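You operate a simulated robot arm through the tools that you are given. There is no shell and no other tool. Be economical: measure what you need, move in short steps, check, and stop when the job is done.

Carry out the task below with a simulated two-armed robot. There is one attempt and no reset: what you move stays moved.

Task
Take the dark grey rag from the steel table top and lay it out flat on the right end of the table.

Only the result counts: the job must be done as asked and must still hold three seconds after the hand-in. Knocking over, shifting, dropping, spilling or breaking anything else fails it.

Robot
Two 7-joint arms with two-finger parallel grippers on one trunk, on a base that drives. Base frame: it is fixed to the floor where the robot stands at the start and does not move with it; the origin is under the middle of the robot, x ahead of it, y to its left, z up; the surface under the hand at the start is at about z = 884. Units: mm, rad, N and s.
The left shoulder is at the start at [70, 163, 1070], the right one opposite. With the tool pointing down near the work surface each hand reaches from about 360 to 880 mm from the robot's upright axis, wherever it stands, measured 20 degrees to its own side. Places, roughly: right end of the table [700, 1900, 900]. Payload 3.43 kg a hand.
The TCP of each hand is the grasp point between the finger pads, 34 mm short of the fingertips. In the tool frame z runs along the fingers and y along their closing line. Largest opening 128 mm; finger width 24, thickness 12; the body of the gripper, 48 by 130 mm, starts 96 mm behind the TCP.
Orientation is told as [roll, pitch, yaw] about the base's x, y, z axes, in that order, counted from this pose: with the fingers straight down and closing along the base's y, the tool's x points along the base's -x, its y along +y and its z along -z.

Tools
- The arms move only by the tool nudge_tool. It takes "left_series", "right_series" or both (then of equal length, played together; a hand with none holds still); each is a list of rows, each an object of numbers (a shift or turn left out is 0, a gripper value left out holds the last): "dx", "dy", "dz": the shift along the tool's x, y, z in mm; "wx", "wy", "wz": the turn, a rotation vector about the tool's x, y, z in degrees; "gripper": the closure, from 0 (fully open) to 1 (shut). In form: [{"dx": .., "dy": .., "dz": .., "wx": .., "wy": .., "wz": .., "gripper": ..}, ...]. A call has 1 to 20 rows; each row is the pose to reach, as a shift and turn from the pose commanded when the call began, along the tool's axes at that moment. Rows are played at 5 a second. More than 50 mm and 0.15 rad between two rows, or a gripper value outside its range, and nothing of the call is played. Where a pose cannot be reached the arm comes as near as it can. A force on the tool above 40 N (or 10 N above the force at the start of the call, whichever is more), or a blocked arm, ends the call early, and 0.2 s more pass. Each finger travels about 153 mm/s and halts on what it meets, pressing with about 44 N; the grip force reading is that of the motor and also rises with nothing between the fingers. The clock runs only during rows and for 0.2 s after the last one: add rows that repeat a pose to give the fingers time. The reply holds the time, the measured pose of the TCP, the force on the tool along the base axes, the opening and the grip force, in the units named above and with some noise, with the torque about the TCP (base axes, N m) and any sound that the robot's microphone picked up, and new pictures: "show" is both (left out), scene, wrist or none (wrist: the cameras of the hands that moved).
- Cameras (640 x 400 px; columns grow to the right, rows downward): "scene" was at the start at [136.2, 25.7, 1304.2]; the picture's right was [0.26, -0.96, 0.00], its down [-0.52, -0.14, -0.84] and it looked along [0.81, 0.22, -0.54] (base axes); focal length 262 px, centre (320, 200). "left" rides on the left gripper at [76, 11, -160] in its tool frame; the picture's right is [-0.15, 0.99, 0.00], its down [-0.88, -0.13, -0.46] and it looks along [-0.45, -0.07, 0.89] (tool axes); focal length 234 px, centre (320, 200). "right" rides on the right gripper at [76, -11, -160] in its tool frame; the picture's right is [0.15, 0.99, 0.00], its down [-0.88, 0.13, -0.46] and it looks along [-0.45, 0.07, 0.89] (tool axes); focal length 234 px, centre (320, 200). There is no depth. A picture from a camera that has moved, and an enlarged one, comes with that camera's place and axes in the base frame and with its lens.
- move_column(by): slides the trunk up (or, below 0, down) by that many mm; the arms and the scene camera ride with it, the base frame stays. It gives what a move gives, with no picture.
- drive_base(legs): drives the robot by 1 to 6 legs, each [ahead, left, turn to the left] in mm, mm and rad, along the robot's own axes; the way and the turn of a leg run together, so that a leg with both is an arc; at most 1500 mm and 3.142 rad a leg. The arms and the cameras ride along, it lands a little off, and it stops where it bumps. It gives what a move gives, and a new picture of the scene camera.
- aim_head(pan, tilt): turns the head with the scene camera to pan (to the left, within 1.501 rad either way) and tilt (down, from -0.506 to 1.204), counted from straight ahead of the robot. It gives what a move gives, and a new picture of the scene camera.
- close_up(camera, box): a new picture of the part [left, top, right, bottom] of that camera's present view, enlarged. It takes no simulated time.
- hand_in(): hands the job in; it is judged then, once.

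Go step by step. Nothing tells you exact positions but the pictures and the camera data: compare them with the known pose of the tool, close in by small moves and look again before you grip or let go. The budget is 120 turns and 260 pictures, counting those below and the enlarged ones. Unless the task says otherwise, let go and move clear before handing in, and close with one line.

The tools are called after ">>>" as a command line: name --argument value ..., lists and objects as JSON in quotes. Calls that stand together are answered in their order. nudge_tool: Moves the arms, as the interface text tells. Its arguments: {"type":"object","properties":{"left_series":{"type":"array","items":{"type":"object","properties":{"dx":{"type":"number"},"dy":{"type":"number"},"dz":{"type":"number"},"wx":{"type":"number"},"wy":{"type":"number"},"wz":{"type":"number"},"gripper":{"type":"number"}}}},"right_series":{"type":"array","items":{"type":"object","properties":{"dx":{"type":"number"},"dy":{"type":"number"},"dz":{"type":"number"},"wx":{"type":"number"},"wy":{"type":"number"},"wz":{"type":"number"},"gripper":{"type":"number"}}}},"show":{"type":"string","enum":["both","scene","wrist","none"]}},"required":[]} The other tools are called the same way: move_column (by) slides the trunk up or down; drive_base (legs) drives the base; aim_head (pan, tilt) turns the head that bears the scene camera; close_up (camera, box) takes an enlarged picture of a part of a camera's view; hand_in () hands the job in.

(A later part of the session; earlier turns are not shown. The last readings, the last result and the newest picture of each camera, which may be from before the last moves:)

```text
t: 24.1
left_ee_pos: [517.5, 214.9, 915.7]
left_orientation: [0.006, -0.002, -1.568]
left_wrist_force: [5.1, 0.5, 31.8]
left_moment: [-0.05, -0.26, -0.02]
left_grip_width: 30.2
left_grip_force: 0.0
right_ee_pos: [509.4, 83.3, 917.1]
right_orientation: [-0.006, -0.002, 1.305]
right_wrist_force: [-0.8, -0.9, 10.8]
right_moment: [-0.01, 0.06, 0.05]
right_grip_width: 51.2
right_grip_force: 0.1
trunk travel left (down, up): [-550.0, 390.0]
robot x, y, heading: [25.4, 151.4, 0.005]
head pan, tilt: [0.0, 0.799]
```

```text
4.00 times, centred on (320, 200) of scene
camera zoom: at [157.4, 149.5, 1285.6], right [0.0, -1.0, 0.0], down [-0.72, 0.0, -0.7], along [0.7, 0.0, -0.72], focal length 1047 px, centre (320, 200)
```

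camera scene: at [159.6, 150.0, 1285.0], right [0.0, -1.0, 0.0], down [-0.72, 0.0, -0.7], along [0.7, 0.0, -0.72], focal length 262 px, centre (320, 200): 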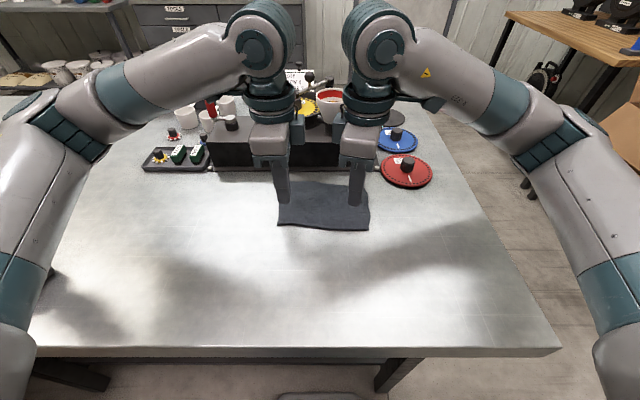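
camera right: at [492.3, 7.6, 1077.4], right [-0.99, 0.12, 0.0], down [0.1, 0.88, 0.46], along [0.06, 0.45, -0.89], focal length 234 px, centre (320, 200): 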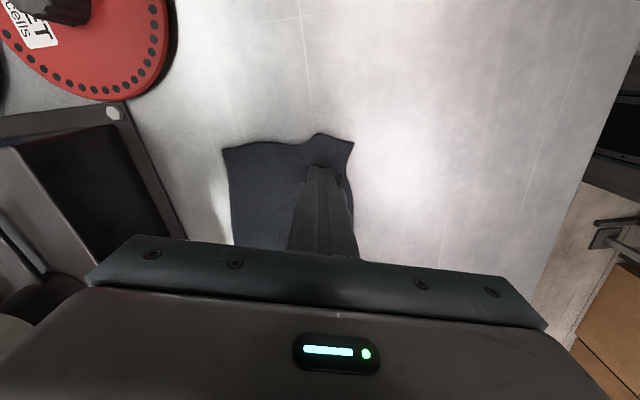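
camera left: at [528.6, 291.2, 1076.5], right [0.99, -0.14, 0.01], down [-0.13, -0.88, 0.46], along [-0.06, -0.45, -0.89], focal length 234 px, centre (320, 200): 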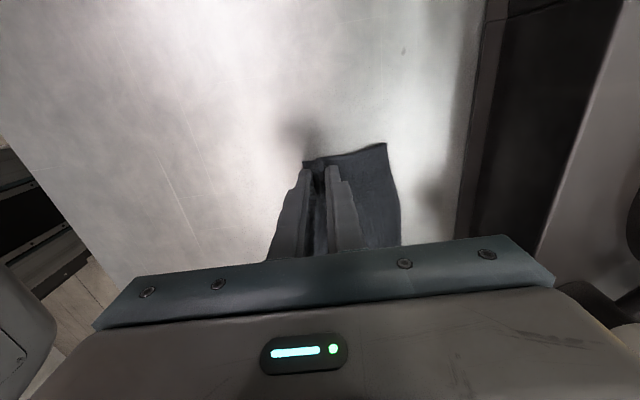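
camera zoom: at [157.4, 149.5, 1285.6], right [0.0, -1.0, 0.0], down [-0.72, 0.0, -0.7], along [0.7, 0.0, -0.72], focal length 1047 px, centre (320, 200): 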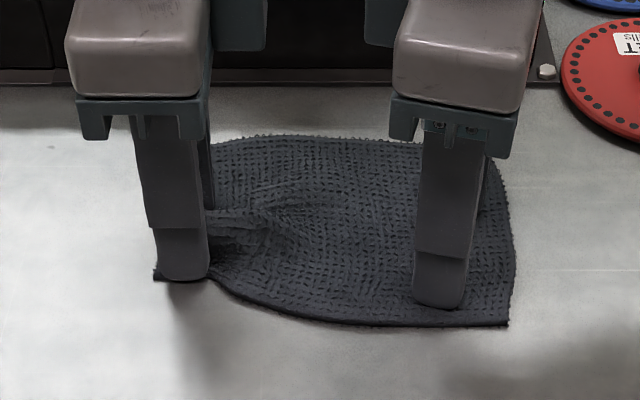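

The left gripper eased back to its interrupted value (30 mm). I close both now, easing the left press and firming the right.

>>> nudge_tool --left_series '[{"dz": -1.5}, {"dz": -2, "gripper": 0.84}, {"dz": -3, "gripper": 0.92}, {"dz": -4, "gripper": 1.0}, {"dz": -4, "gripper": 1.0}, {"dz": -4, "gripper": 1.0}, {"dz": -4, "gripper": 1.0}]' --right_series '[{"dz": 1.5}, {"dz": 2, "gripper": 0.68}, {"dz": 1.5, "gripper": 0.76}, {"dz": 1, "gripper": 0.84}, {"dz": 0.5, "gripper": 0.92}, {"dz": 0, "gripper": 1.0}, {"dz": -1, "gripper": 1.0}]' --show "wrist"

>>> close_up --camera "scene" --box '[240, 150, 400, 250]'

```text
t: 25.7
left_ee_pos: [517.7, 217.1, 918.5]
left_orientation: [0.003, -0.002, -1.57]
left_wrist_force: [-0.6, -0.6, 1.0]
left_moment: [0.0, 0.0, 0.03]
left_grip_width: 4.5
left_grip_force: 39.0
right_ee_pos: [508.6, 83.2, 916.7]
right_orientation: [-0.002, 0.001, 1.308]
right_wrist_force: [-0.1, 2.3, 23.7]
right_moment: [0.02, 0.04, 0.0]
right_grip_width: 5.2
right_grip_force: 39.3
trunk travel left (down, up): [-550.0, 390.0]
robot x, y, heading: [27.2, 151.0, -0.0]
head pan, tilt: [0.0, 0.799]
camera right: at [500.8, 7.4, 1076.9], right [-0.99, 0.12, 0.0], down [0.1, 0.88, 0.46], along [0.06, 0.45, -0.89], focal length 234 px, centre (320, 200)
camera left: at [527.4, 292.3, 1079.1], right [0.99, -0.14, 0.0], down [-0.13, -0.88, 0.46], along [-0.06, -0.45, -0.89], focal length 234 px, centre (320, 200)
```

right: 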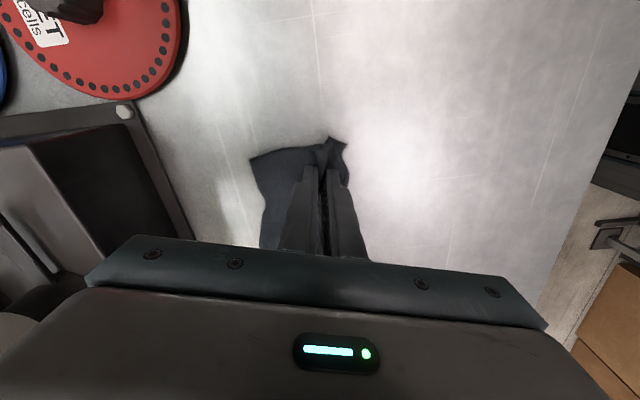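
left: 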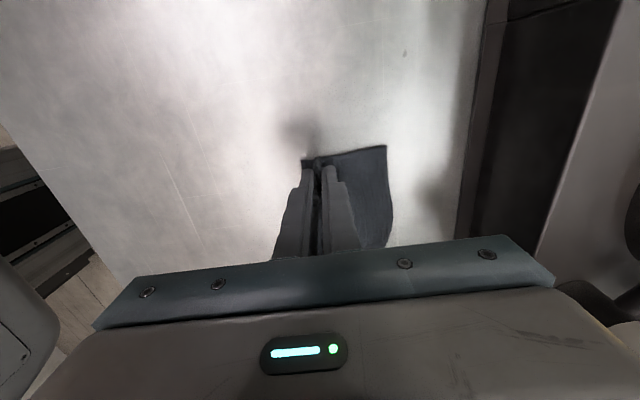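

```text
4.00 times, centred on (320, 200) of scene
camera zoom: at [158.1, 150.5, 1285.1], right [0.0, -1.0, 0.0], down [-0.72, 0.0, -0.7], along [0.7, 0.0, -0.72], focal length 1047 px, centre (320, 200)
```

zoom: 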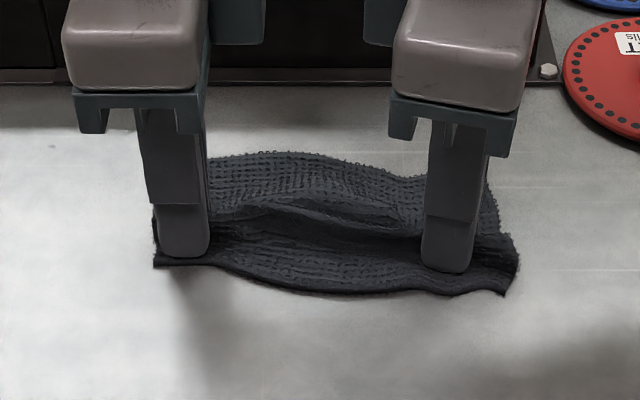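

Both hands hold a fold (≈5 mm each). I lift together, slowly, and look.

>>> nudge_tool --left_series '[{"dz": -10}, {"dz": -20}, {"dz": -35}, {"dz": -50}, {"dz": -70}, {"dz": -70}]' --right_series '[{"dz": -10}, {"dz": -20}, {"dz": -35}, {"dz": -50}, {"dz": -70}, {"dz": -70}]' --show "both"

>>> close_up --camera "scene" --box '[240, 130, 400, 230]'

```text
t: 27.1
left_ee_pos: [519.8, 215.7, 987.7]
left_orientation: [0.0, -0.001, -1.569]
left_wrist_force: [-0.6, -0.2, -0.7]
left_moment: [0.0, -0.01, 0.01]
left_grip_width: 4.9
left_grip_force: 39.2
right_ee_pos: [512.1, 84.0, 986.4]
right_orientation: [-0.001, 0.001, 1.304]
right_wrist_force: [0.0, 0.1, 0.0]
right_moment: [0.02, 0.02, 0.05]
right_grip_width: 4.7
right_grip_force: 39.3
trunk travel left (down, up): [-550.0, 390.0]
robot x, y, heading: [27.3, 148.3, 0.002]
head pan, tilt: [0.0, 0.799]
camera scene: at [160.7, 150.0, 1284.8], right [0.0, -1.0, 0.0], down [-0.72, 0.0, -0.7], along [0.7, 0.0, -0.72], focal length 262 px, centre (320, 200)
camera right: at [502.5, 7.4, 1146.3], right [-0.99, 0.12, 0.0], down [0.1, 0.88, 0.46], along [0.05, 0.45, -0.89], focal length 234 px, centre (320, 200)
camera left: at [530.2, 291.6, 1148.4], right [0.99, -0.14, 0.0], down [-0.13, -0.88, 0.46], along [-0.06, -0.45, -0.89], focal length 234 px, centre (320, 200)
```

scene: 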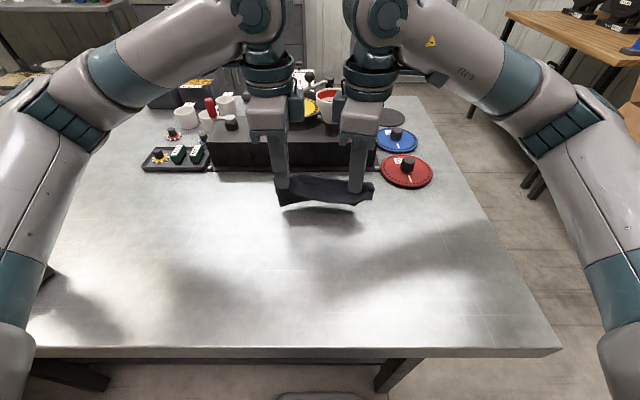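
right: 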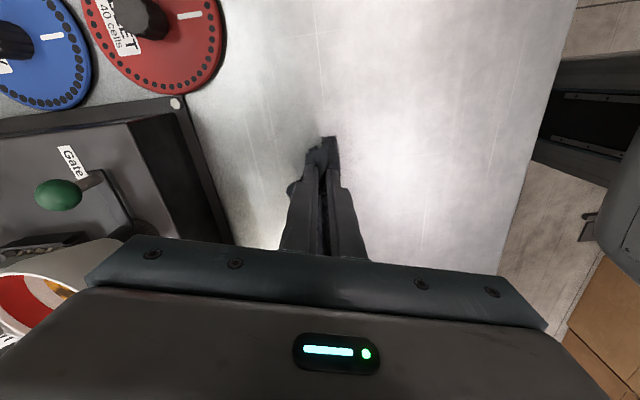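
left: 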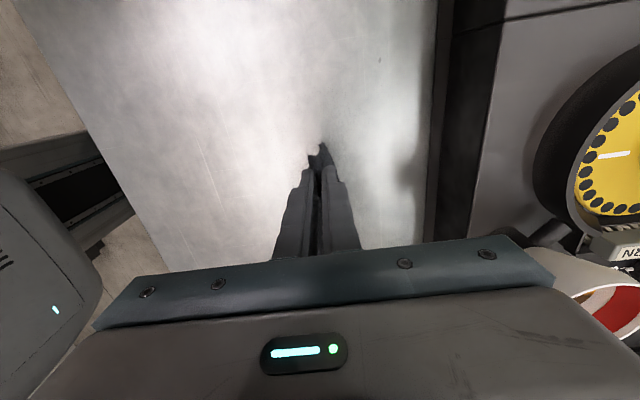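

```text
4.00 times, centred on (320, 180) of scene
camera zoom: at [160.7, 150.0, 1284.8], right [0.0, -1.0, 0.0], down [-0.72, 0.0, -0.7], along [0.7, 0.0, -0.72], focal length 1047 px, centre (320, 280)
```

zoom: 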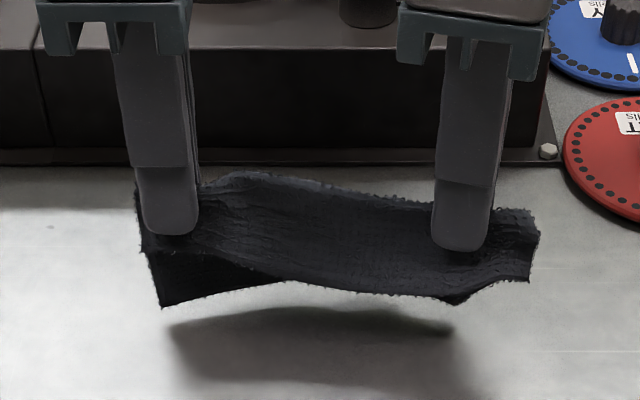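

The rag is held clear by both hands. I raise the trunk, then back away from the table.

>>> move_column --by 180

>>> drive_base --legs '[[-700, 0, 0]]'

>>> aim_head --pan 1.0 --tilt 0.5

```text
t: 29.1
left_ee_pos: [519.3, 216.0, 1168.1]
left_orientation: [0.0, -0.002, -1.569]
left_wrist_force: [-0.3, 0.0, 0.6]
left_moment: [-0.01, 0.01, 0.02]
left_grip_width: 4.9
left_grip_force: 39.1
right_ee_pos: [510.8, 83.0, 1166.1]
right_orientation: [-0.001, 0.0, 1.306]
right_wrist_force: [-0.6, 0.6, -0.1]
right_moment: [0.03, 0.03, 0.02]
right_grip_width: 4.7
right_grip_force: 39.0
trunk travel left (down, up): [-730.0, 210.0]
robot x, y, heading: [28.8, 145.6, 0.002]
head pan, tilt: [0.0, 0.799]
```

```text
t: 32.6
left_ee_pos: [-126.0, 214.8, 1170.3]
left_orientation: [0.005, 0.001, -1.586]
left_wrist_force: [-0.5, -0.7, 0.1]
left_moment: [0.03, -0.05, 0.06]
left_grip_width: 4.7
left_grip_force: 39.3
right_ee_pos: [-137.0, 83.1, 1167.9]
right_orientation: [-0.004, -0.002, 1.291]
right_wrist_force: [-0.4, -0.3, 0.0]
right_moment: [0.09, -0.04, 0.04]
right_grip_width: 4.6
right_grip_force: 39.0
trunk travel left (down, up): [-730.0, 210.0]
robot x, y, heading: [-613.1, 158.6, -0.017]
head pan, tilt: [0.0, 0.799]
stopped in leg 1: the robot was blocked; the commanded pose is now the measured one
camera scene: at [-488.4, 153.5, 1465.4], right [-0.01, -1.0, 0.0], down [-0.71, 0.01, -0.7], along [0.7, -0.01, -0.72], focal length 262 px, centre (320, 200)
```

scene: 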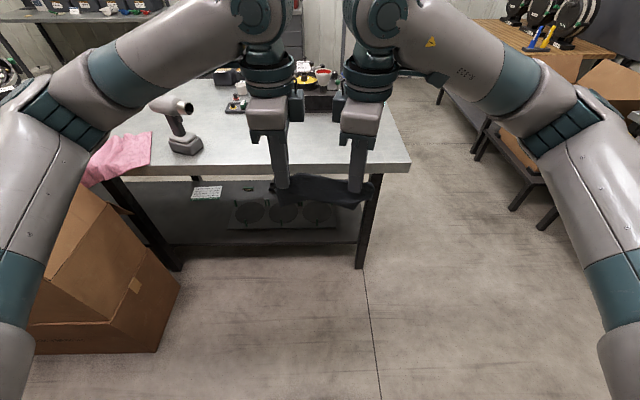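

```text
t: 33.9
left_ee_pos: [-124.1, 218.6, 1168.7]
left_orientation: [0.0, -0.003, -1.583]
left_wrist_force: [0.0, 0.5, -1.0]
left_moment: [0.0, -0.01, 0.06]
left_grip_width: 4.8
left_grip_force: 39.1
right_ee_pos: [-134.2, 87.4, 1166.7]
right_orientation: [0.0, 0.0, 1.293]
right_wrist_force: [0.7, 0.9, 0.4]
right_moment: [0.01, 0.01, 0.02]
right_grip_width: 4.7
right_grip_force: 39.1
trunk travel left (down, up): [-730.0, 210.0]
robot x, y, heading: [-615.3, 158.3, -0.019]
head pan, tilt: [1.0, 0.499]
camera scene: at [-514.9, 235.8, 1490.9], right [0.83, -0.55, 0.0], down [-0.26, -0.4, -0.88], along [0.48, 0.73, -0.48], focal length 262 px, centre (320, 200)
```

scene: 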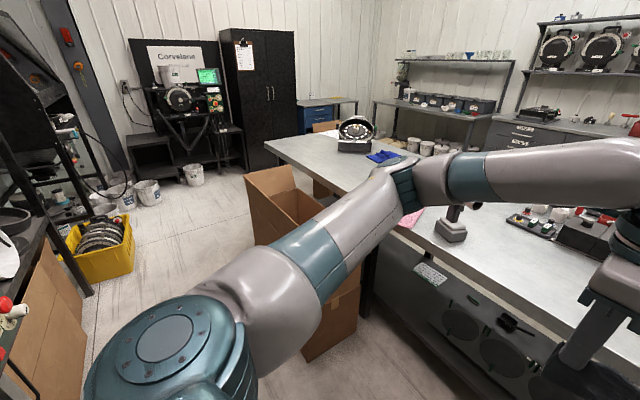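

The robot bumped something behind at x≈-613, so I move ahead a bit. The box is at about x −110…240, from y≈975 on. I strafe left along x≈−530 and look again.

>>> aim_head --pan 1.5 --tilt 0.7

>>> drive_base --legs '[[60, 0, 0.019]]'

```text
t: 34.8
left_ee_pos: [-124.1, 219.0, 1167.8]
left_orientation: [0.003, -0.003, -1.582]
left_wrist_force: [-0.1, 0.1, 0.3]
left_moment: [0.0, 0.03, 0.06]
left_grip_width: 4.7
left_grip_force: 39.1
right_ee_pos: [-134.5, 88.6, 1165.5]
right_orientation: [-0.002, 0.0, 1.291]
right_wrist_force: [-0.3, 1.0, 0.0]
right_moment: [0.0, 0.01, 0.05]
right_grip_width: 4.6
right_grip_force: 39.0
trunk travel left (down, up): [-730.0, 210.0]
robot x, y, heading: [-615.2, 161.0, -0.01]
head pan, tilt: [1.499, 0.7]
camera scene: at [-558.1, 244.2, 1473.2], right [1.0, -0.09, 0.0], down [-0.06, -0.64, -0.77], along [0.07, 0.76, -0.64], focal length 262 px, centre (320, 200)
```

scene: 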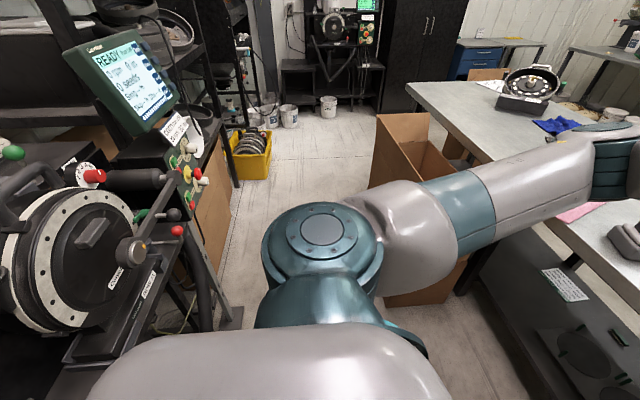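

```text
t: 35.8
left_ee_pos: [-68.4, 227.2, 1170.2]
left_orientation: [0.005, -0.002, -1.564]
left_wrist_force: [-1.0, 0.0, -1.1]
left_moment: [0.01, -0.01, 0.07]
left_grip_width: 4.9
left_grip_force: 38.5
right_ee_pos: [-76.9, 95.8, 1167.9]
right_orientation: [-0.003, -0.002, 1.311]
right_wrist_force: [-0.1, 0.5, 0.1]
right_moment: [0.05, -0.01, 0.05]
right_grip_width: 4.7
right_grip_force: 39.3
trunk travel left (down, up): [-730.0, 210.0]
robot x, y, heading: [-555.0, 159.0, 0.005]
head pan, tilt: [1.499, 0.7]
camera scene: at [-503.7, 244.8, 1473.5], right [1.0, -0.07, 0.0], down [-0.04, -0.64, -0.77], along [0.05, 0.76, -0.64], focal length 262 px, centre (320, 200)
```

scene: 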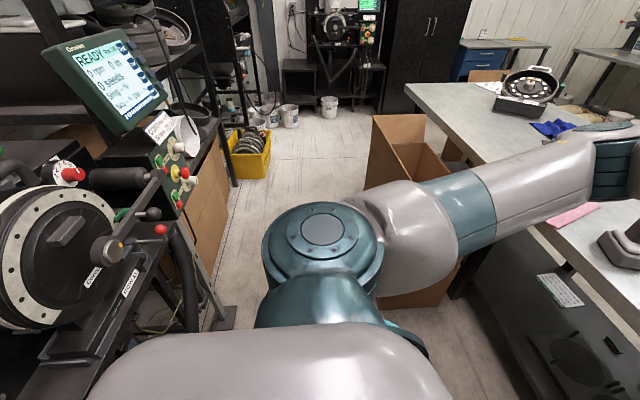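

There is a machine bench behind; the corridor fits at x≈−530. Box flaps may reach z≈1000, so I raise the trunk more before strafing left past it.

>>> move_column --by 180

>>> drive_base --legs '[[20, 600, 0]]'

```text
t: 37.8
left_ee_pos: [-64.9, 227.1, 1348.4]
left_orientation: [0.002, -0.002, -1.565]
left_wrist_force: [0.6, 0.1, -0.4]
left_moment: [-0.02, -0.03, 0.01]
left_grip_width: 4.9
left_grip_force: 39.1
right_ee_pos: [-73.9, 95.6, 1346.7]
right_orientation: [-0.001, 0.0, 1.31]
right_wrist_force: [0.4, -0.3, -0.4]
right_moment: [0.03, 0.0, -0.02]
right_grip_width: 4.7
right_grip_force: 38.8
trunk travel left (down, up): [-910.0, 30.0]
robot x, y, heading: [-557.6, 157.5, 0.0]
head pan, tilt: [1.499, 0.7]
```

```text
t: 41.2
left_ee_pos: [-47.9, 828.2, 1347.7]
left_orientation: [0.002, -0.002, -1.569]
left_wrist_force: [0.1, -0.9, 0.1]
left_moment: [0.04, 0.0, 0.05]
left_grip_width: 4.8
left_grip_force: 39.6
right_ee_pos: [-56.1, 697.0, 1346.7]
right_orientation: [-0.002, -0.002, 1.308]
right_wrist_force: [0.4, -0.5, 0.4]
right_moment: [0.01, 0.01, -0.01]
right_grip_width: 4.6
right_grip_force: 38.8
trunk travel left (down, up): [-910.0, 30.0]
robot x, y, heading: [-543.5, 765.0, -0.002]
head pan, tilt: [1.499, 0.7]
camera scene: at [-481.8, 846.4, 1653.3], right [1.0, -0.07, 0.0], down [-0.04, -0.64, -0.77], along [0.05, 0.76, -0.64], focal length 262 px, centre (320, 200)
```

scene: 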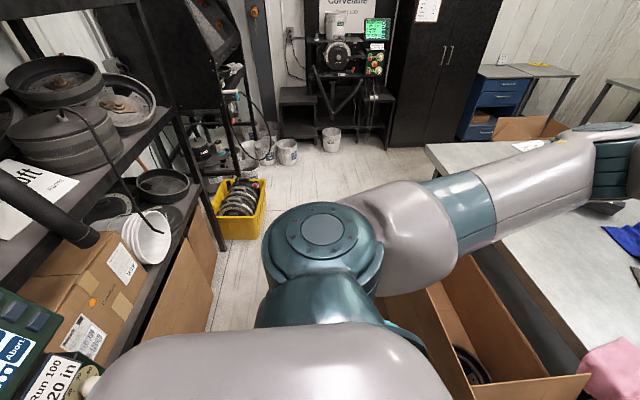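

Clear so far; I continue left.

>>> drive_base --legs '[[0, 600, 0]]'

>>> aim_head --pan 0.9 --tilt 0.8

```text
t: 44.6
left_ee_pos: [-50.0, 1434.1, 1348.6]
left_orientation: [0.002, -0.001, -1.565]
left_wrist_force: [1.1, 0.2, -0.5]
left_moment: [-0.02, 0.02, 0.04]
left_grip_width: 5.0
left_grip_force: 39.6
right_ee_pos: [-58.0, 1302.5, 1346.8]
right_orientation: [-0.002, -0.003, 1.311]
right_wrist_force: [0.0, 0.5, -0.5]
right_moment: [0.0, 0.01, 0.0]
right_grip_width: 4.7
right_grip_force: 38.5
trunk travel left (down, up): [-910.0, 30.0]
robot x, y, heading: [-540.5, 1363.1, 0.005]
head pan, tilt: [1.499, 0.7]
camera scene: at [-485.1, 1450.7, 1653.3], right [1.0, -0.06, 0.0], down [-0.04, -0.64, -0.77], along [0.05, 0.76, -0.64], focal length 262 px, centre (320, 200)
```

scene: 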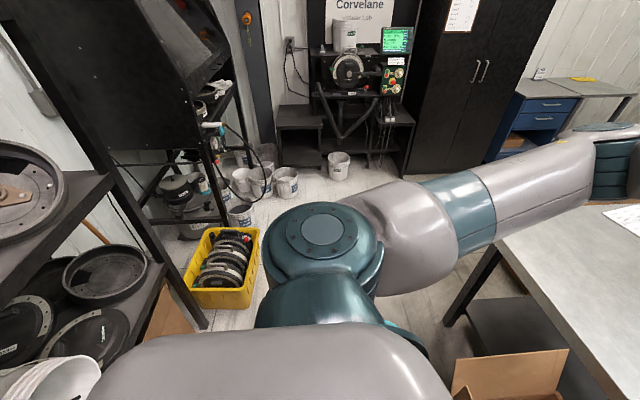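

```text
t: 45.6
left_ee_pos: [-50.2, 1435.1, 1349.5]
left_orientation: [0.002, -0.001, -1.564]
left_wrist_force: [0.7, -1.0, -0.5]
left_moment: [-0.01, -0.01, 0.01]
left_grip_width: 4.8
left_grip_force: 39.0
right_ee_pos: [-58.5, 1304.3, 1346.1]
right_orientation: [-0.002, 0.0, 1.312]
right_wrist_force: [-0.7, 0.1, -0.7]
right_moment: [-0.01, 0.06, 0.01]
right_grip_width: 4.6
right_grip_force: 39.6
trunk travel left (down, up): [-910.0, 30.0]
robot x, y, heading: [-541.9, 1364.7, 0.008]
head pan, tilt: [0.901, 0.799]
camera scene: at [-441.0, 1431.1, 1645.0], right [0.79, -0.62, 0.0], down [-0.44, -0.57, -0.7], along [0.43, 0.55, -0.72], focal length 262 px, centre (320, 200)
```

scene: 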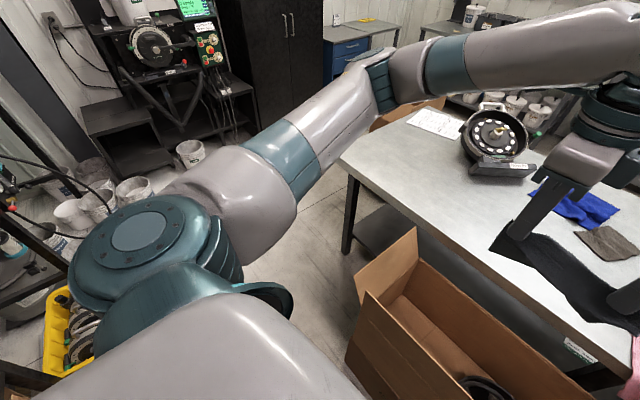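

The table end is at y≈2160. Free area is about x 280–690, y 1750–2150, bordered by the device at x>700; the box reaches to y≈1650. I strafe to y≈2040 and check the box before moving ahead.

>>> drive_base --legs '[[0, 680, 0]]'

>>> aim_head --pan 0.0 --tilt 1.0

```text
t: 49.3
left_ee_pos: [-54.7, 2104.8, 1348.4]
left_orientation: [0.001, -0.003, -1.566]
left_wrist_force: [-0.4, -0.6, -0.1]
left_moment: [0.0, -0.02, 0.03]
left_grip_width: 4.8
left_grip_force: 38.8
right_ee_pos: [-62.7, 1973.9, 1346.6]
right_orientation: [-0.002, -0.002, 1.311]
right_wrist_force: [0.4, -0.5, 1.1]
right_moment: [0.03, 0.0, 0.01]
right_grip_width: 4.6
right_grip_force: 39.1
trunk travel left (down, up): [-910.0, 30.0]
robot x, y, heading: [-547.1, 2034.2, 0.002]
head pan, tilt: [0.901, 0.799]
camera scene: at [-444.7, 2101.0, 1645.0], right [0.79, -0.62, 0.0], down [-0.44, -0.56, -0.7], along [0.43, 0.55, -0.72], focal length 262 px, centre (320, 200)
```

scene: 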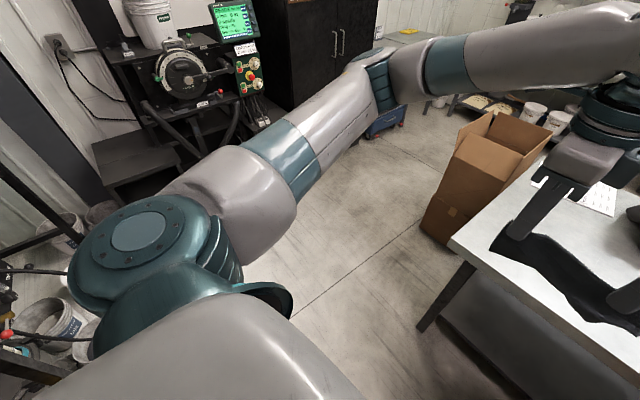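

```text
t: 50.5
left_ee_pos: [-54.4, 2105.8, 1348.5]
left_orientation: [0.003, -0.002, -1.567]
left_wrist_force: [-0.2, -0.5, -0.6]
left_moment: [0.0, -0.01, 0.02]
left_grip_width: 4.7
left_grip_force: 39.2
right_ee_pos: [-61.8, 1974.1, 1346.5]
right_orientation: [-0.002, -0.001, 1.308]
right_wrist_force: [-0.1, -0.2, 0.4]
right_moment: [0.02, 0.0, 0.03]
right_grip_width: 4.6
right_grip_force: 38.9
trunk travel left (down, up): [-910.0, 30.0]
robot x, y, heading: [-546.7, 2035.7, 0.007]
head pan, tilt: [0.0, 1.0]
camera scene: at [-424.8, 2039.0, 1629.8], right [0.01, -1.0, 0.0], down [-0.84, 0.0, -0.54], along [0.54, 0.0, -0.84], focal length 262 px, centre (320, 200)
```

scene: 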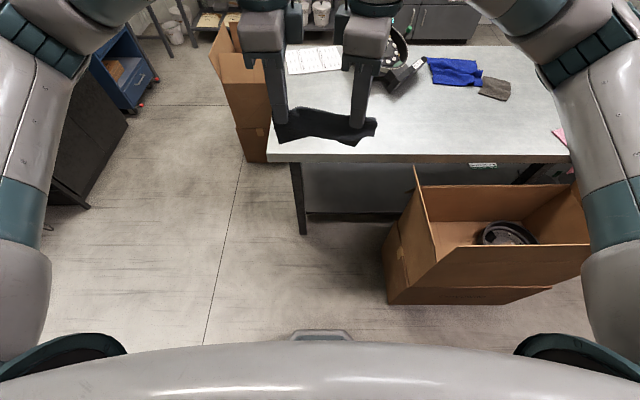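

The box's left side is at y≈1640 and the table leg at [376, 2176], so there is room. I drive ahead, keeping a little to the right.

>>> drive_base --legs '[[300, 0, 0], [260, -30, 0]]'

```text
t: 54.0
left_ee_pos: [489.1, 2084.9, 1349.0]
left_orientation: [0.005, -0.005, -1.56]
left_wrist_force: [0.2, -0.3, 0.6]
left_moment: [0.01, -0.03, 0.01]
left_grip_width: 4.9
left_grip_force: 39.0
right_ee_pos: [481.1, 1952.0, 1348.6]
right_orientation: [-0.005, 0.002, 1.313]
right_wrist_force: [-1.1, 0.5, 0.3]
right_moment: [-0.01, 0.0, -0.01]
right_grip_width: 4.9
right_grip_force: 39.1
trunk travel left (down, up): [-910.0, 30.0]
robot x, y, heading: [-1.8, 2013.7, 0.012]
head pan, tilt: [0.0, 1.0]
camera scene: at [118.2, 2014.9, 1630.1], right [0.01, -1.0, 0.0], down [-0.84, -0.01, -0.54], along [0.54, 0.01, -0.84], focal length 262 px, centre (320, 200)
```

scene: 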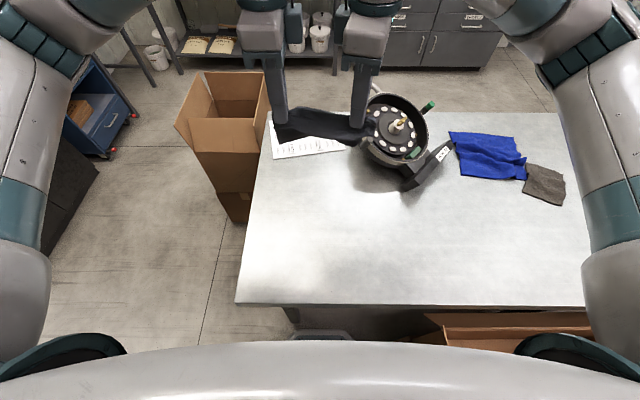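

The table end is at y≈2240 and the free area below the hands is large. I lower the trunk.

>>> move_column --by -330

>>> aim_head --pan 0.0 --tilt 0.8

>>> close_up --camera "scene" --box '[220, 120, 420, 245]'

```text
t: 57.2
left_ee_pos: [490.2, 2082.2, 1018.7]
left_orientation: [0.002, -0.003, -1.562]
left_wrist_force: [0.1, -0.3, -0.8]
left_moment: [0.01, -0.01, 0.07]
left_grip_width: 4.6
left_grip_force: 38.6
right_ee_pos: [484.2, 1952.2, 1017.6]
right_orientation: [-0.002, 0.0, 1.316]
right_wrist_force: [0.6, -0.2, -0.1]
right_moment: [0.02, 0.0, -0.01]
right_grip_width: 4.8
right_grip_force: 39.4
trunk travel left (down, up): [-580.0, 360.0]
robot x, y, heading: [-1.5, 2011.9, 0.008]
head pan, tilt: [0.0, 1.0]
```

```text
t: 57.9
left_ee_pos: [490.5, 2082.7, 1019.0]
left_orientation: [0.001, -0.004, -1.56]
left_wrist_force: [-0.5, -0.5, 0.2]
left_moment: [-0.01, -0.03, 0.02]
left_grip_width: 4.8
left_grip_force: 39.4
right_ee_pos: [484.0, 1950.8, 1016.5]
right_orientation: [-0.001, 0.0, 1.312]
right_wrist_force: [0.2, 0.0, 0.6]
right_moment: [0.01, -0.01, -0.01]
right_grip_width: 4.7
right_grip_force: 39.2
trunk travel left (down, up): [-580.0, 360.0]
robot x, y, heading: [0.8, 2010.6, 0.009]
head pan, tilt: [0.0, 0.799]
camera scene: at [131.8, 2014.7, 1314.9], right [0.01, -1.0, 0.0], down [-0.72, -0.01, -0.7], along [0.7, 0.01, -0.72], focal length 262 px, centre (320, 200)
```

scene: 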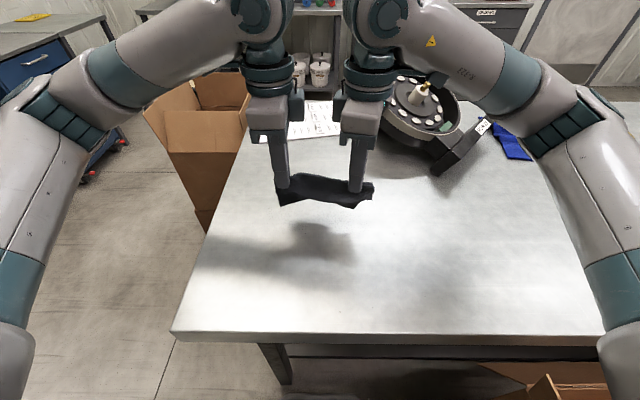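

```text
3.20 times, centred on (320, 182) of scene
camera zoom: at [131.8, 2014.7, 1314.9], right [0.01, -1.0, 0.0], down [-0.72, -0.01, -0.7], along [0.7, 0.01, -0.72], focal length 837 px, centre (320, 256)
```

zoom: 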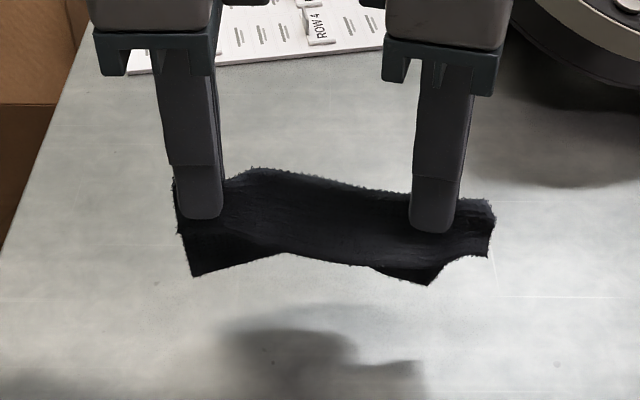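

The short front flap and the longer back part hang down from the grip. I lower while drawing back toward me, so the far part lays out away from me.

>>> nudge_tool --left_series '[{"dz": 15}, {"dz": 30}, {"dz": 38, "dy": -6}, {"dz": 46, "dy": -14}, {"dz": 54, "dy": -22}, {"dz": 62, "dy": -32}, {"dz": 70, "dy": -42}, {"dz": 76, "dy": -50}, {"dz": 82, "dy": -56}]' --right_series '[{"dz": 15}, {"dz": 30}, {"dz": 38, "dy": 6, "dx": 1.5}, {"dz": 46, "dy": 13.5, "dx": 3.6}, {"dz": 54, "dy": 21, "dx": 5.7}, {"dz": 62, "dy": 31, "dx": 8}, {"dz": 70, "dy": 40.5, "dx": 11}, {"dz": 76, "dy": 48, "dx": 13}, {"dz": 82, "dy": 54, "dx": 14.5}]' --show "none"

>>> close_up --camera "scene" --box '[220, 140, 420, 265]'

>>> close_up --camera "left" --box '[220, 80, 460, 230]'

```text
t: 59.9
left_ee_pos: [434.1, 2082.1, 936.6]
left_orientation: [0.003, -0.003, -1.562]
left_wrist_force: [0.1, 0.0, -0.7]
left_moment: [-0.03, -0.02, 0.01]
left_grip_width: 5.0
left_grip_force: 39.0
right_ee_pos: [426.3, 1952.1, 933.9]
right_orientation: [-0.003, 0.0, 1.314]
right_wrist_force: [0.3, -0.3, 0.4]
right_moment: [0.03, -0.04, -0.01]
right_grip_width: 4.7
right_grip_force: 38.9
trunk travel left (down, up): [-580.0, 360.0]
robot x, y, heading: [-0.6, 2010.9, 0.011]
head pan, tilt: [0.0, 0.799]
```

```text
3.20 times, centred on (320, 202) of scene
camera zoom: at [131.8, 2014.6, 1315.0], right [0.01, -1.0, 0.0], down [-0.72, -0.01, -0.7], along [0.7, 0.01, -0.72], focal length 837 px, centre (320, 192)
```

zoom: 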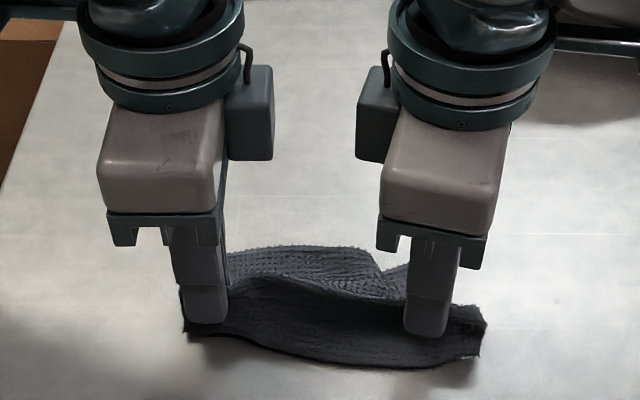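

```text
2.67 times, centred on (340, 155) of left
camera zoom: at [443.2, 2157.9, 1096.3], right [0.99, -0.14, 0.0], down [-0.12, -0.88, 0.46], along [-0.06, -0.45, -0.89], focal length 624 px, centre (267, 320)
```

zoom: 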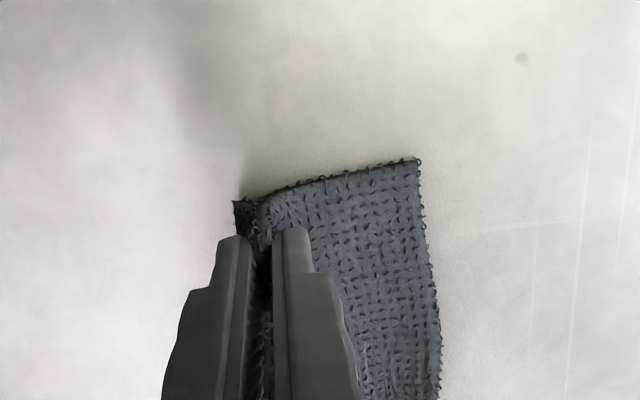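

The back part lies out nicely. I lower the last bit and open slowly.

>>> nudge_tool --left_series '[{"dz": 5}, {"dz": 10}, {"dz": 13}, {"dz": 13, "gripper": 0.95}, {"dz": 13, "gripper": 0.9}, {"dz": 13, "gripper": 0.85}, {"dz": 13, "gripper": 0.8}, {"dz": 13, "gripper": 0.75}]' --right_series '[{"dz": 4}, {"dz": 8}, {"dz": 11}, {"dz": 11, "gripper": 0.95}, {"dz": 11, "gripper": 0.9}, {"dz": 11, "gripper": 0.85}, {"dz": 11, "gripper": 0.8}, {"dz": 11, "gripper": 0.75}]' --show "none"

>>> close_up --camera "scene" --box '[220, 140, 420, 265]'

```text
t: 61.7
left_ee_pos: [435.3, 2082.5, 924.0]
left_orientation: [0.001, -0.002, -1.562]
left_wrist_force: [0.5, -0.5, 1.6]
left_moment: [0.0, 0.01, 0.01]
left_grip_width: 31.9
left_grip_force: 0.1
right_ee_pos: [427.4, 1952.2, 923.6]
right_orientation: [-0.002, 0.0, 1.315]
right_wrist_force: [-0.1, -0.1, 0.1]
right_moment: [0.02, -0.01, 0.02]
right_grip_width: 32.1
right_grip_force: 0.0
trunk travel left (down, up): [-580.0, 360.0]
robot x, y, heading: [1.9, 2010.1, 0.009]
head pan, tilt: [0.0, 0.799]
```

```text
3.20 times, centred on (320, 202) of scene
camera zoom: at [131.8, 2014.7, 1314.9], right [0.01, -1.0, 0.0], down [-0.72, -0.01, -0.7], along [0.7, 0.01, -0.72], focal length 837 px, centre (320, 192)
```

zoom: 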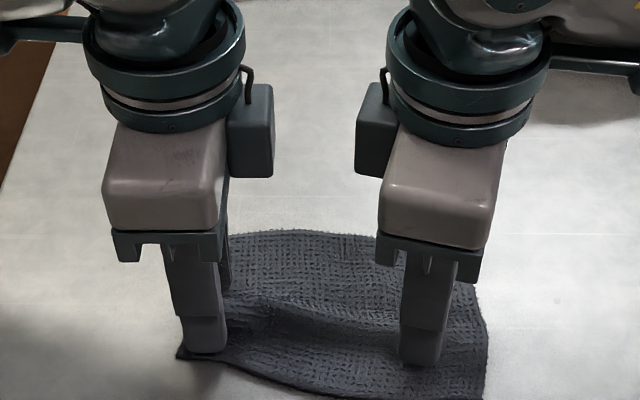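

It is relaxing flat. I raise the hands slowly, opening a touch more, and look.

>>> nudge_tool --left_series '[{"gripper": 0.7}, {"dz": -5}, {"dz": -12}, {"dz": -25}, {"dz": -45}, {"dz": -70}, {"dz": -100}]' --right_series '[{"gripper": 0.7}, {"dz": -5}, {"dz": -12}, {"dz": -25}, {"dz": -45}, {"dz": -70}, {"dz": -100}]' --show "wrist"

>>> close_up --camera "scene" --box '[220, 140, 420, 265]'

```text
t: 63.3
left_ee_pos: [432.9, 2083.0, 1023.1]
left_orientation: [0.003, -0.004, -1.563]
left_wrist_force: [-0.5, 0.6, -0.2]
left_moment: [-0.03, 0.0, -0.06]
left_grip_width: 38.4
left_grip_force: 0.0
right_ee_pos: [427.8, 1952.2, 1024.1]
right_orientation: [-0.002, -0.001, 1.313]
right_wrist_force: [-0.9, -0.1, -0.1]
right_moment: [0.09, 0.0, 0.01]
right_grip_width: 38.3
right_grip_force: 0.0
trunk travel left (down, up): [-580.0, 360.0]
robot x, y, heading: [0.4, 2011.4, 0.01]
head pan, tilt: [0.0, 0.799]
camera right: at [419.9, 1875.1, 1184.3], right [-0.99, 0.11, 0.0], down [0.1, 0.88, 0.46], along [0.05, 0.45, -0.89], focal length 234 px, centre (320, 200)
camera left: at [442.5, 2158.3, 1183.7], right [0.99, -0.14, 0.0], down [-0.12, -0.88, 0.46], along [-0.06, -0.45, -0.89], focal length 234 px, centre (320, 200)
```

right: 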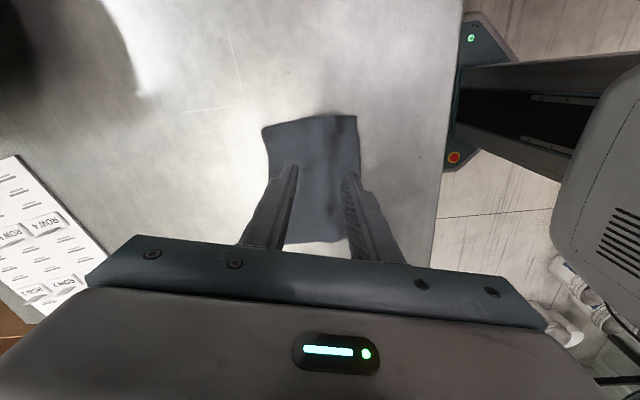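
left: 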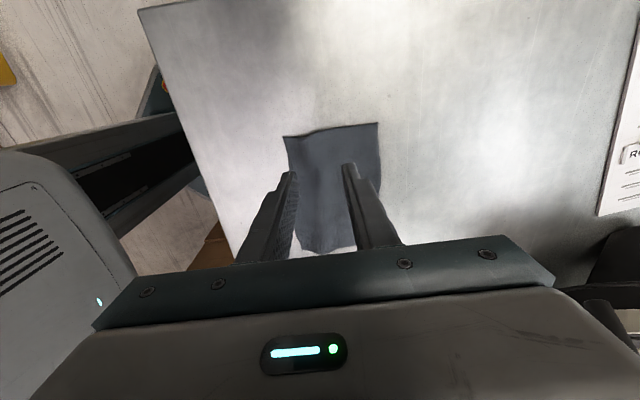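

```text
3.20 times, centred on (320, 202) of scene
camera zoom: at [130.6, 2014.6, 1315.0], right [0.01, -1.0, 0.0], down [-0.72, -0.01, -0.7], along [0.7, 0.01, -0.72], focal length 837 px, centre (320, 192)
```

zoom: 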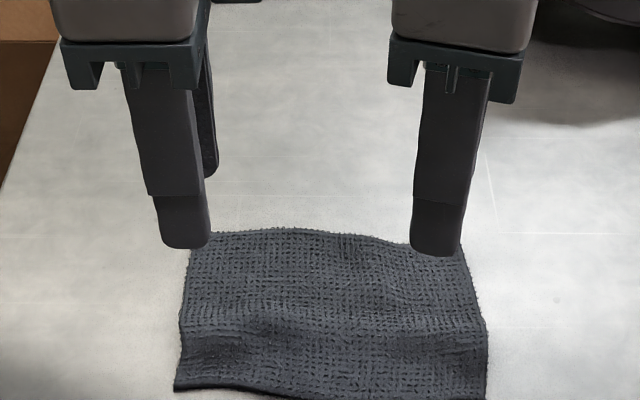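

The rag lies almost fully spread (x≈390–513, y≈1930–2105). I move the hands clear and check how flat it is.

>>> nudge_tool --left_series '[{"dz": -40, "dx": 40}, {"dz": -70, "dx": 80}, {"dz": -80, "dx": 120}, {"dz": -80, "dx": 150}]' --right_series '[{"dz": -40, "dx": 40}, {"dz": -70, "dx": 80}, {"dz": -80, "dx": 120}, {"dz": -80, "dx": 150}]' --show "scene"

>>> close_up --camera "scene" --box '[240, 180, 400, 280]'

>>> close_up --camera "left" --box '[220, 80, 460, 230]'

```text
refused: row 1 steps farther than a row can; nothing moved
```

```text
4.00 times, centred on (320, 230) of scene
camera zoom: at [130.6, 2014.6, 1315.0], right [0.01, -1.0, 0.0], down [-0.72, -0.01, -0.7], along [0.7, 0.01, -0.72], focal length 1047 px, centre (320, 80)
```

zoom: 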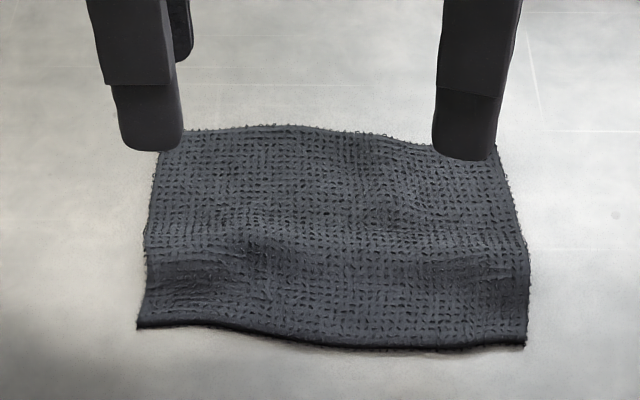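

```text
2.67 times, centred on (340, 155) of left
camera zoom: at [442.5, 2158.3, 1183.7], right [0.99, -0.14, 0.0], down [-0.12, -0.88, 0.46], along [-0.06, -0.45, -0.89], focal length 624 px, centre (267, 320)
```

zoom: 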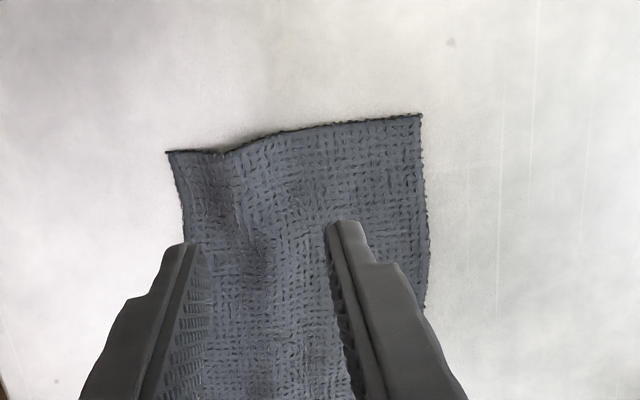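

Only a soft ridge remains where it was gripped. I move clear first to see whether it settles.

>>> nudge_tool --left_series '[{"dz": -30, "dx": 30}, {"dz": -60, "dx": 60}, {"dz": -70, "dx": 100}, {"dz": -70, "dx": 140}]' --right_series '[{"dz": -30, "dx": 30}, {"dz": -60, "dx": 60}, {"dz": -70, "dx": 100}, {"dz": -70, "dx": 140}]' --show "wrist"

>>> close_up --camera "scene" --box '[240, 180, 400, 280]'

>>> close_up --camera "left" --box '[240, 100, 480, 250]'

```text
t: 64.3
left_ee_pos: [431.8, 2224.1, 1092.1]
left_orientation: [0.006, -0.001, -1.562]
left_wrist_force: [-0.2, 0.7, 0.5]
left_moment: [-0.05, -0.03, -0.03]
left_grip_width: 38.8
left_grip_force: 0.1
right_ee_pos: [391.0, 1816.5, 1093.7]
right_orientation: [-0.004, -0.001, 1.314]
right_wrist_force: [-0.2, -0.5, -0.1]
right_moment: [-0.06, -0.05, -0.01]
right_grip_width: 38.5
right_grip_force: 0.1
trunk travel left (down, up): [-580.0, 360.0]
robot x, y, heading: [1.4, 2010.4, 0.012]
head pan, tilt: [0.0, 0.799]
camera right: at [381.7, 1739.9, 1253.4], right [-0.99, 0.11, 0.0], down [0.1, 0.89, 0.46], along [0.05, 0.45, -0.89], focal length 234 px, centre (320, 200)
camera left: at [441.2, 2299.5, 1252.7], right [0.99, -0.14, 0.0], down [-0.12, -0.88, 0.46], along [-0.06, -0.45, -0.89], focal length 234 px, centre (320, 200)
```

right: 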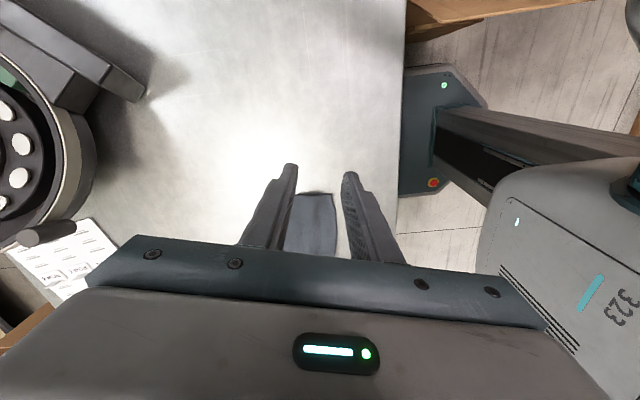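
left: 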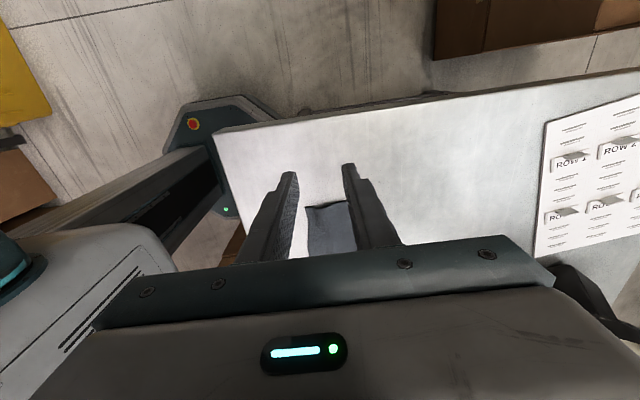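

```text
4.00 times, centred on (320, 230) of scene
camera zoom: at [129.5, 2014.7, 1315.2], right [0.01, -1.0, 0.0], down [-0.72, -0.01, -0.7], along [0.7, 0.01, -0.72], focal length 1047 px, centre (320, 80)
```

zoom: 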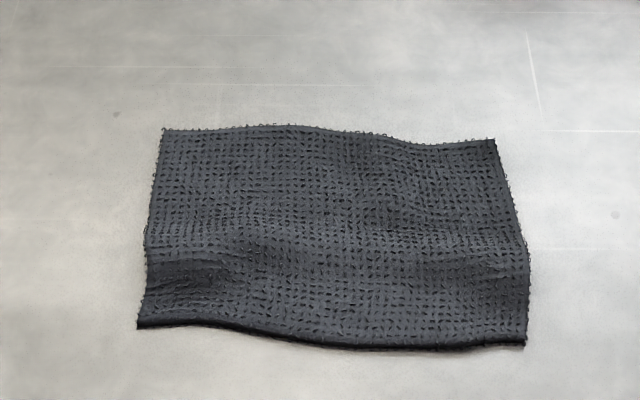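

```text
2.67 times, centred on (360, 175) of left
camera zoom: at [441.2, 2299.5, 1252.7], right [0.99, -0.14, 0.0], down [-0.12, -0.88, 0.46], along [-0.06, -0.45, -0.89], focal length 624 px, centre (213, 267)
```

zoom: 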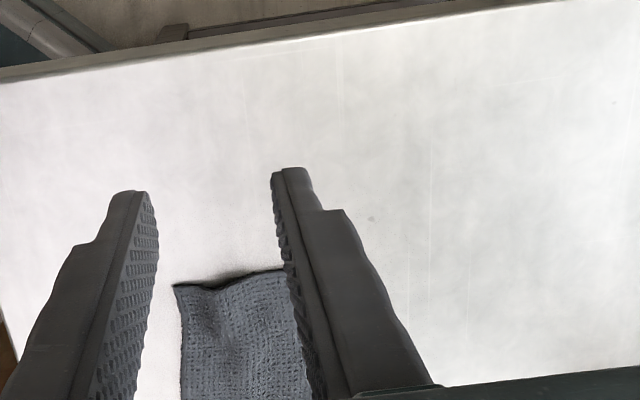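

A soft ridge is left at the pinch line. I'll smooth it by reversing the pinch: set the nearly closed fingers on it, press lightly and open.

>>> nudge_tool --left_series '[{"dx": -40, "gripper": 0.8}, {"dx": -80, "dz": 10}, {"dx": -120, "dz": 30}, {"dx": -140, "dz": 70}, {"dx": -140, "dz": 110}, {"dx": -140, "dz": 145}, {"dx": -140, "dz": 164}, {"dx": -140, "dz": 170}]' --right_series '[{"dx": -40, "gripper": 0.8}, {"dx": -80, "dz": 10}, {"dx": -120, "dz": 30}, {"dx": -140, "dz": 70}, {"dx": -140, "dz": 110}, {"dx": -140, "dz": 145}, {"dx": -140, "dz": 164}, {"dx": -140, "dz": 170}]' --show "none"

>>> close_up --camera "scene" --box '[240, 180, 400, 280]'

```text
t: 66.1
left_ee_pos: [435.5, 2082.4, 922.4]
left_orientation: [0.003, -0.004, -1.563]
left_wrist_force: [-0.2, 0.1, 0.3]
left_moment: [-0.01, 0.0, -0.01]
left_grip_width: 25.6
left_grip_force: 0.1
right_ee_pos: [428.4, 1952.1, 922.8]
right_orientation: [-0.002, 0.0, 1.314]
right_wrist_force: [0.2, 0.2, 0.6]
right_moment: [-0.01, 0.01, -0.03]
right_grip_width: 25.8
right_grip_force: 0.1
trunk travel left (down, up): [-580.0, 360.0]
robot x, y, heading: [2.4, 2010.4, 0.008]
head pan, tilt: [0.0, 0.799]
```

```text
4.00 times, centred on (320, 230) of scene
camera zoom: at [131.9, 2014.6, 1314.9], right [0.01, -1.0, 0.0], down [-0.72, -0.01, -0.7], along [0.7, 0.01, -0.72], focal length 1047 px, centre (320, 80)
```

zoom: 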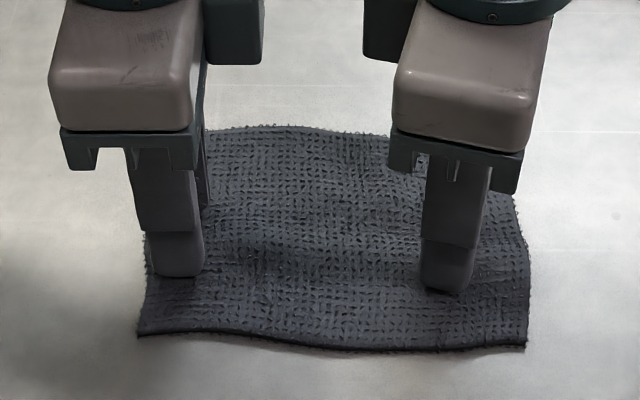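

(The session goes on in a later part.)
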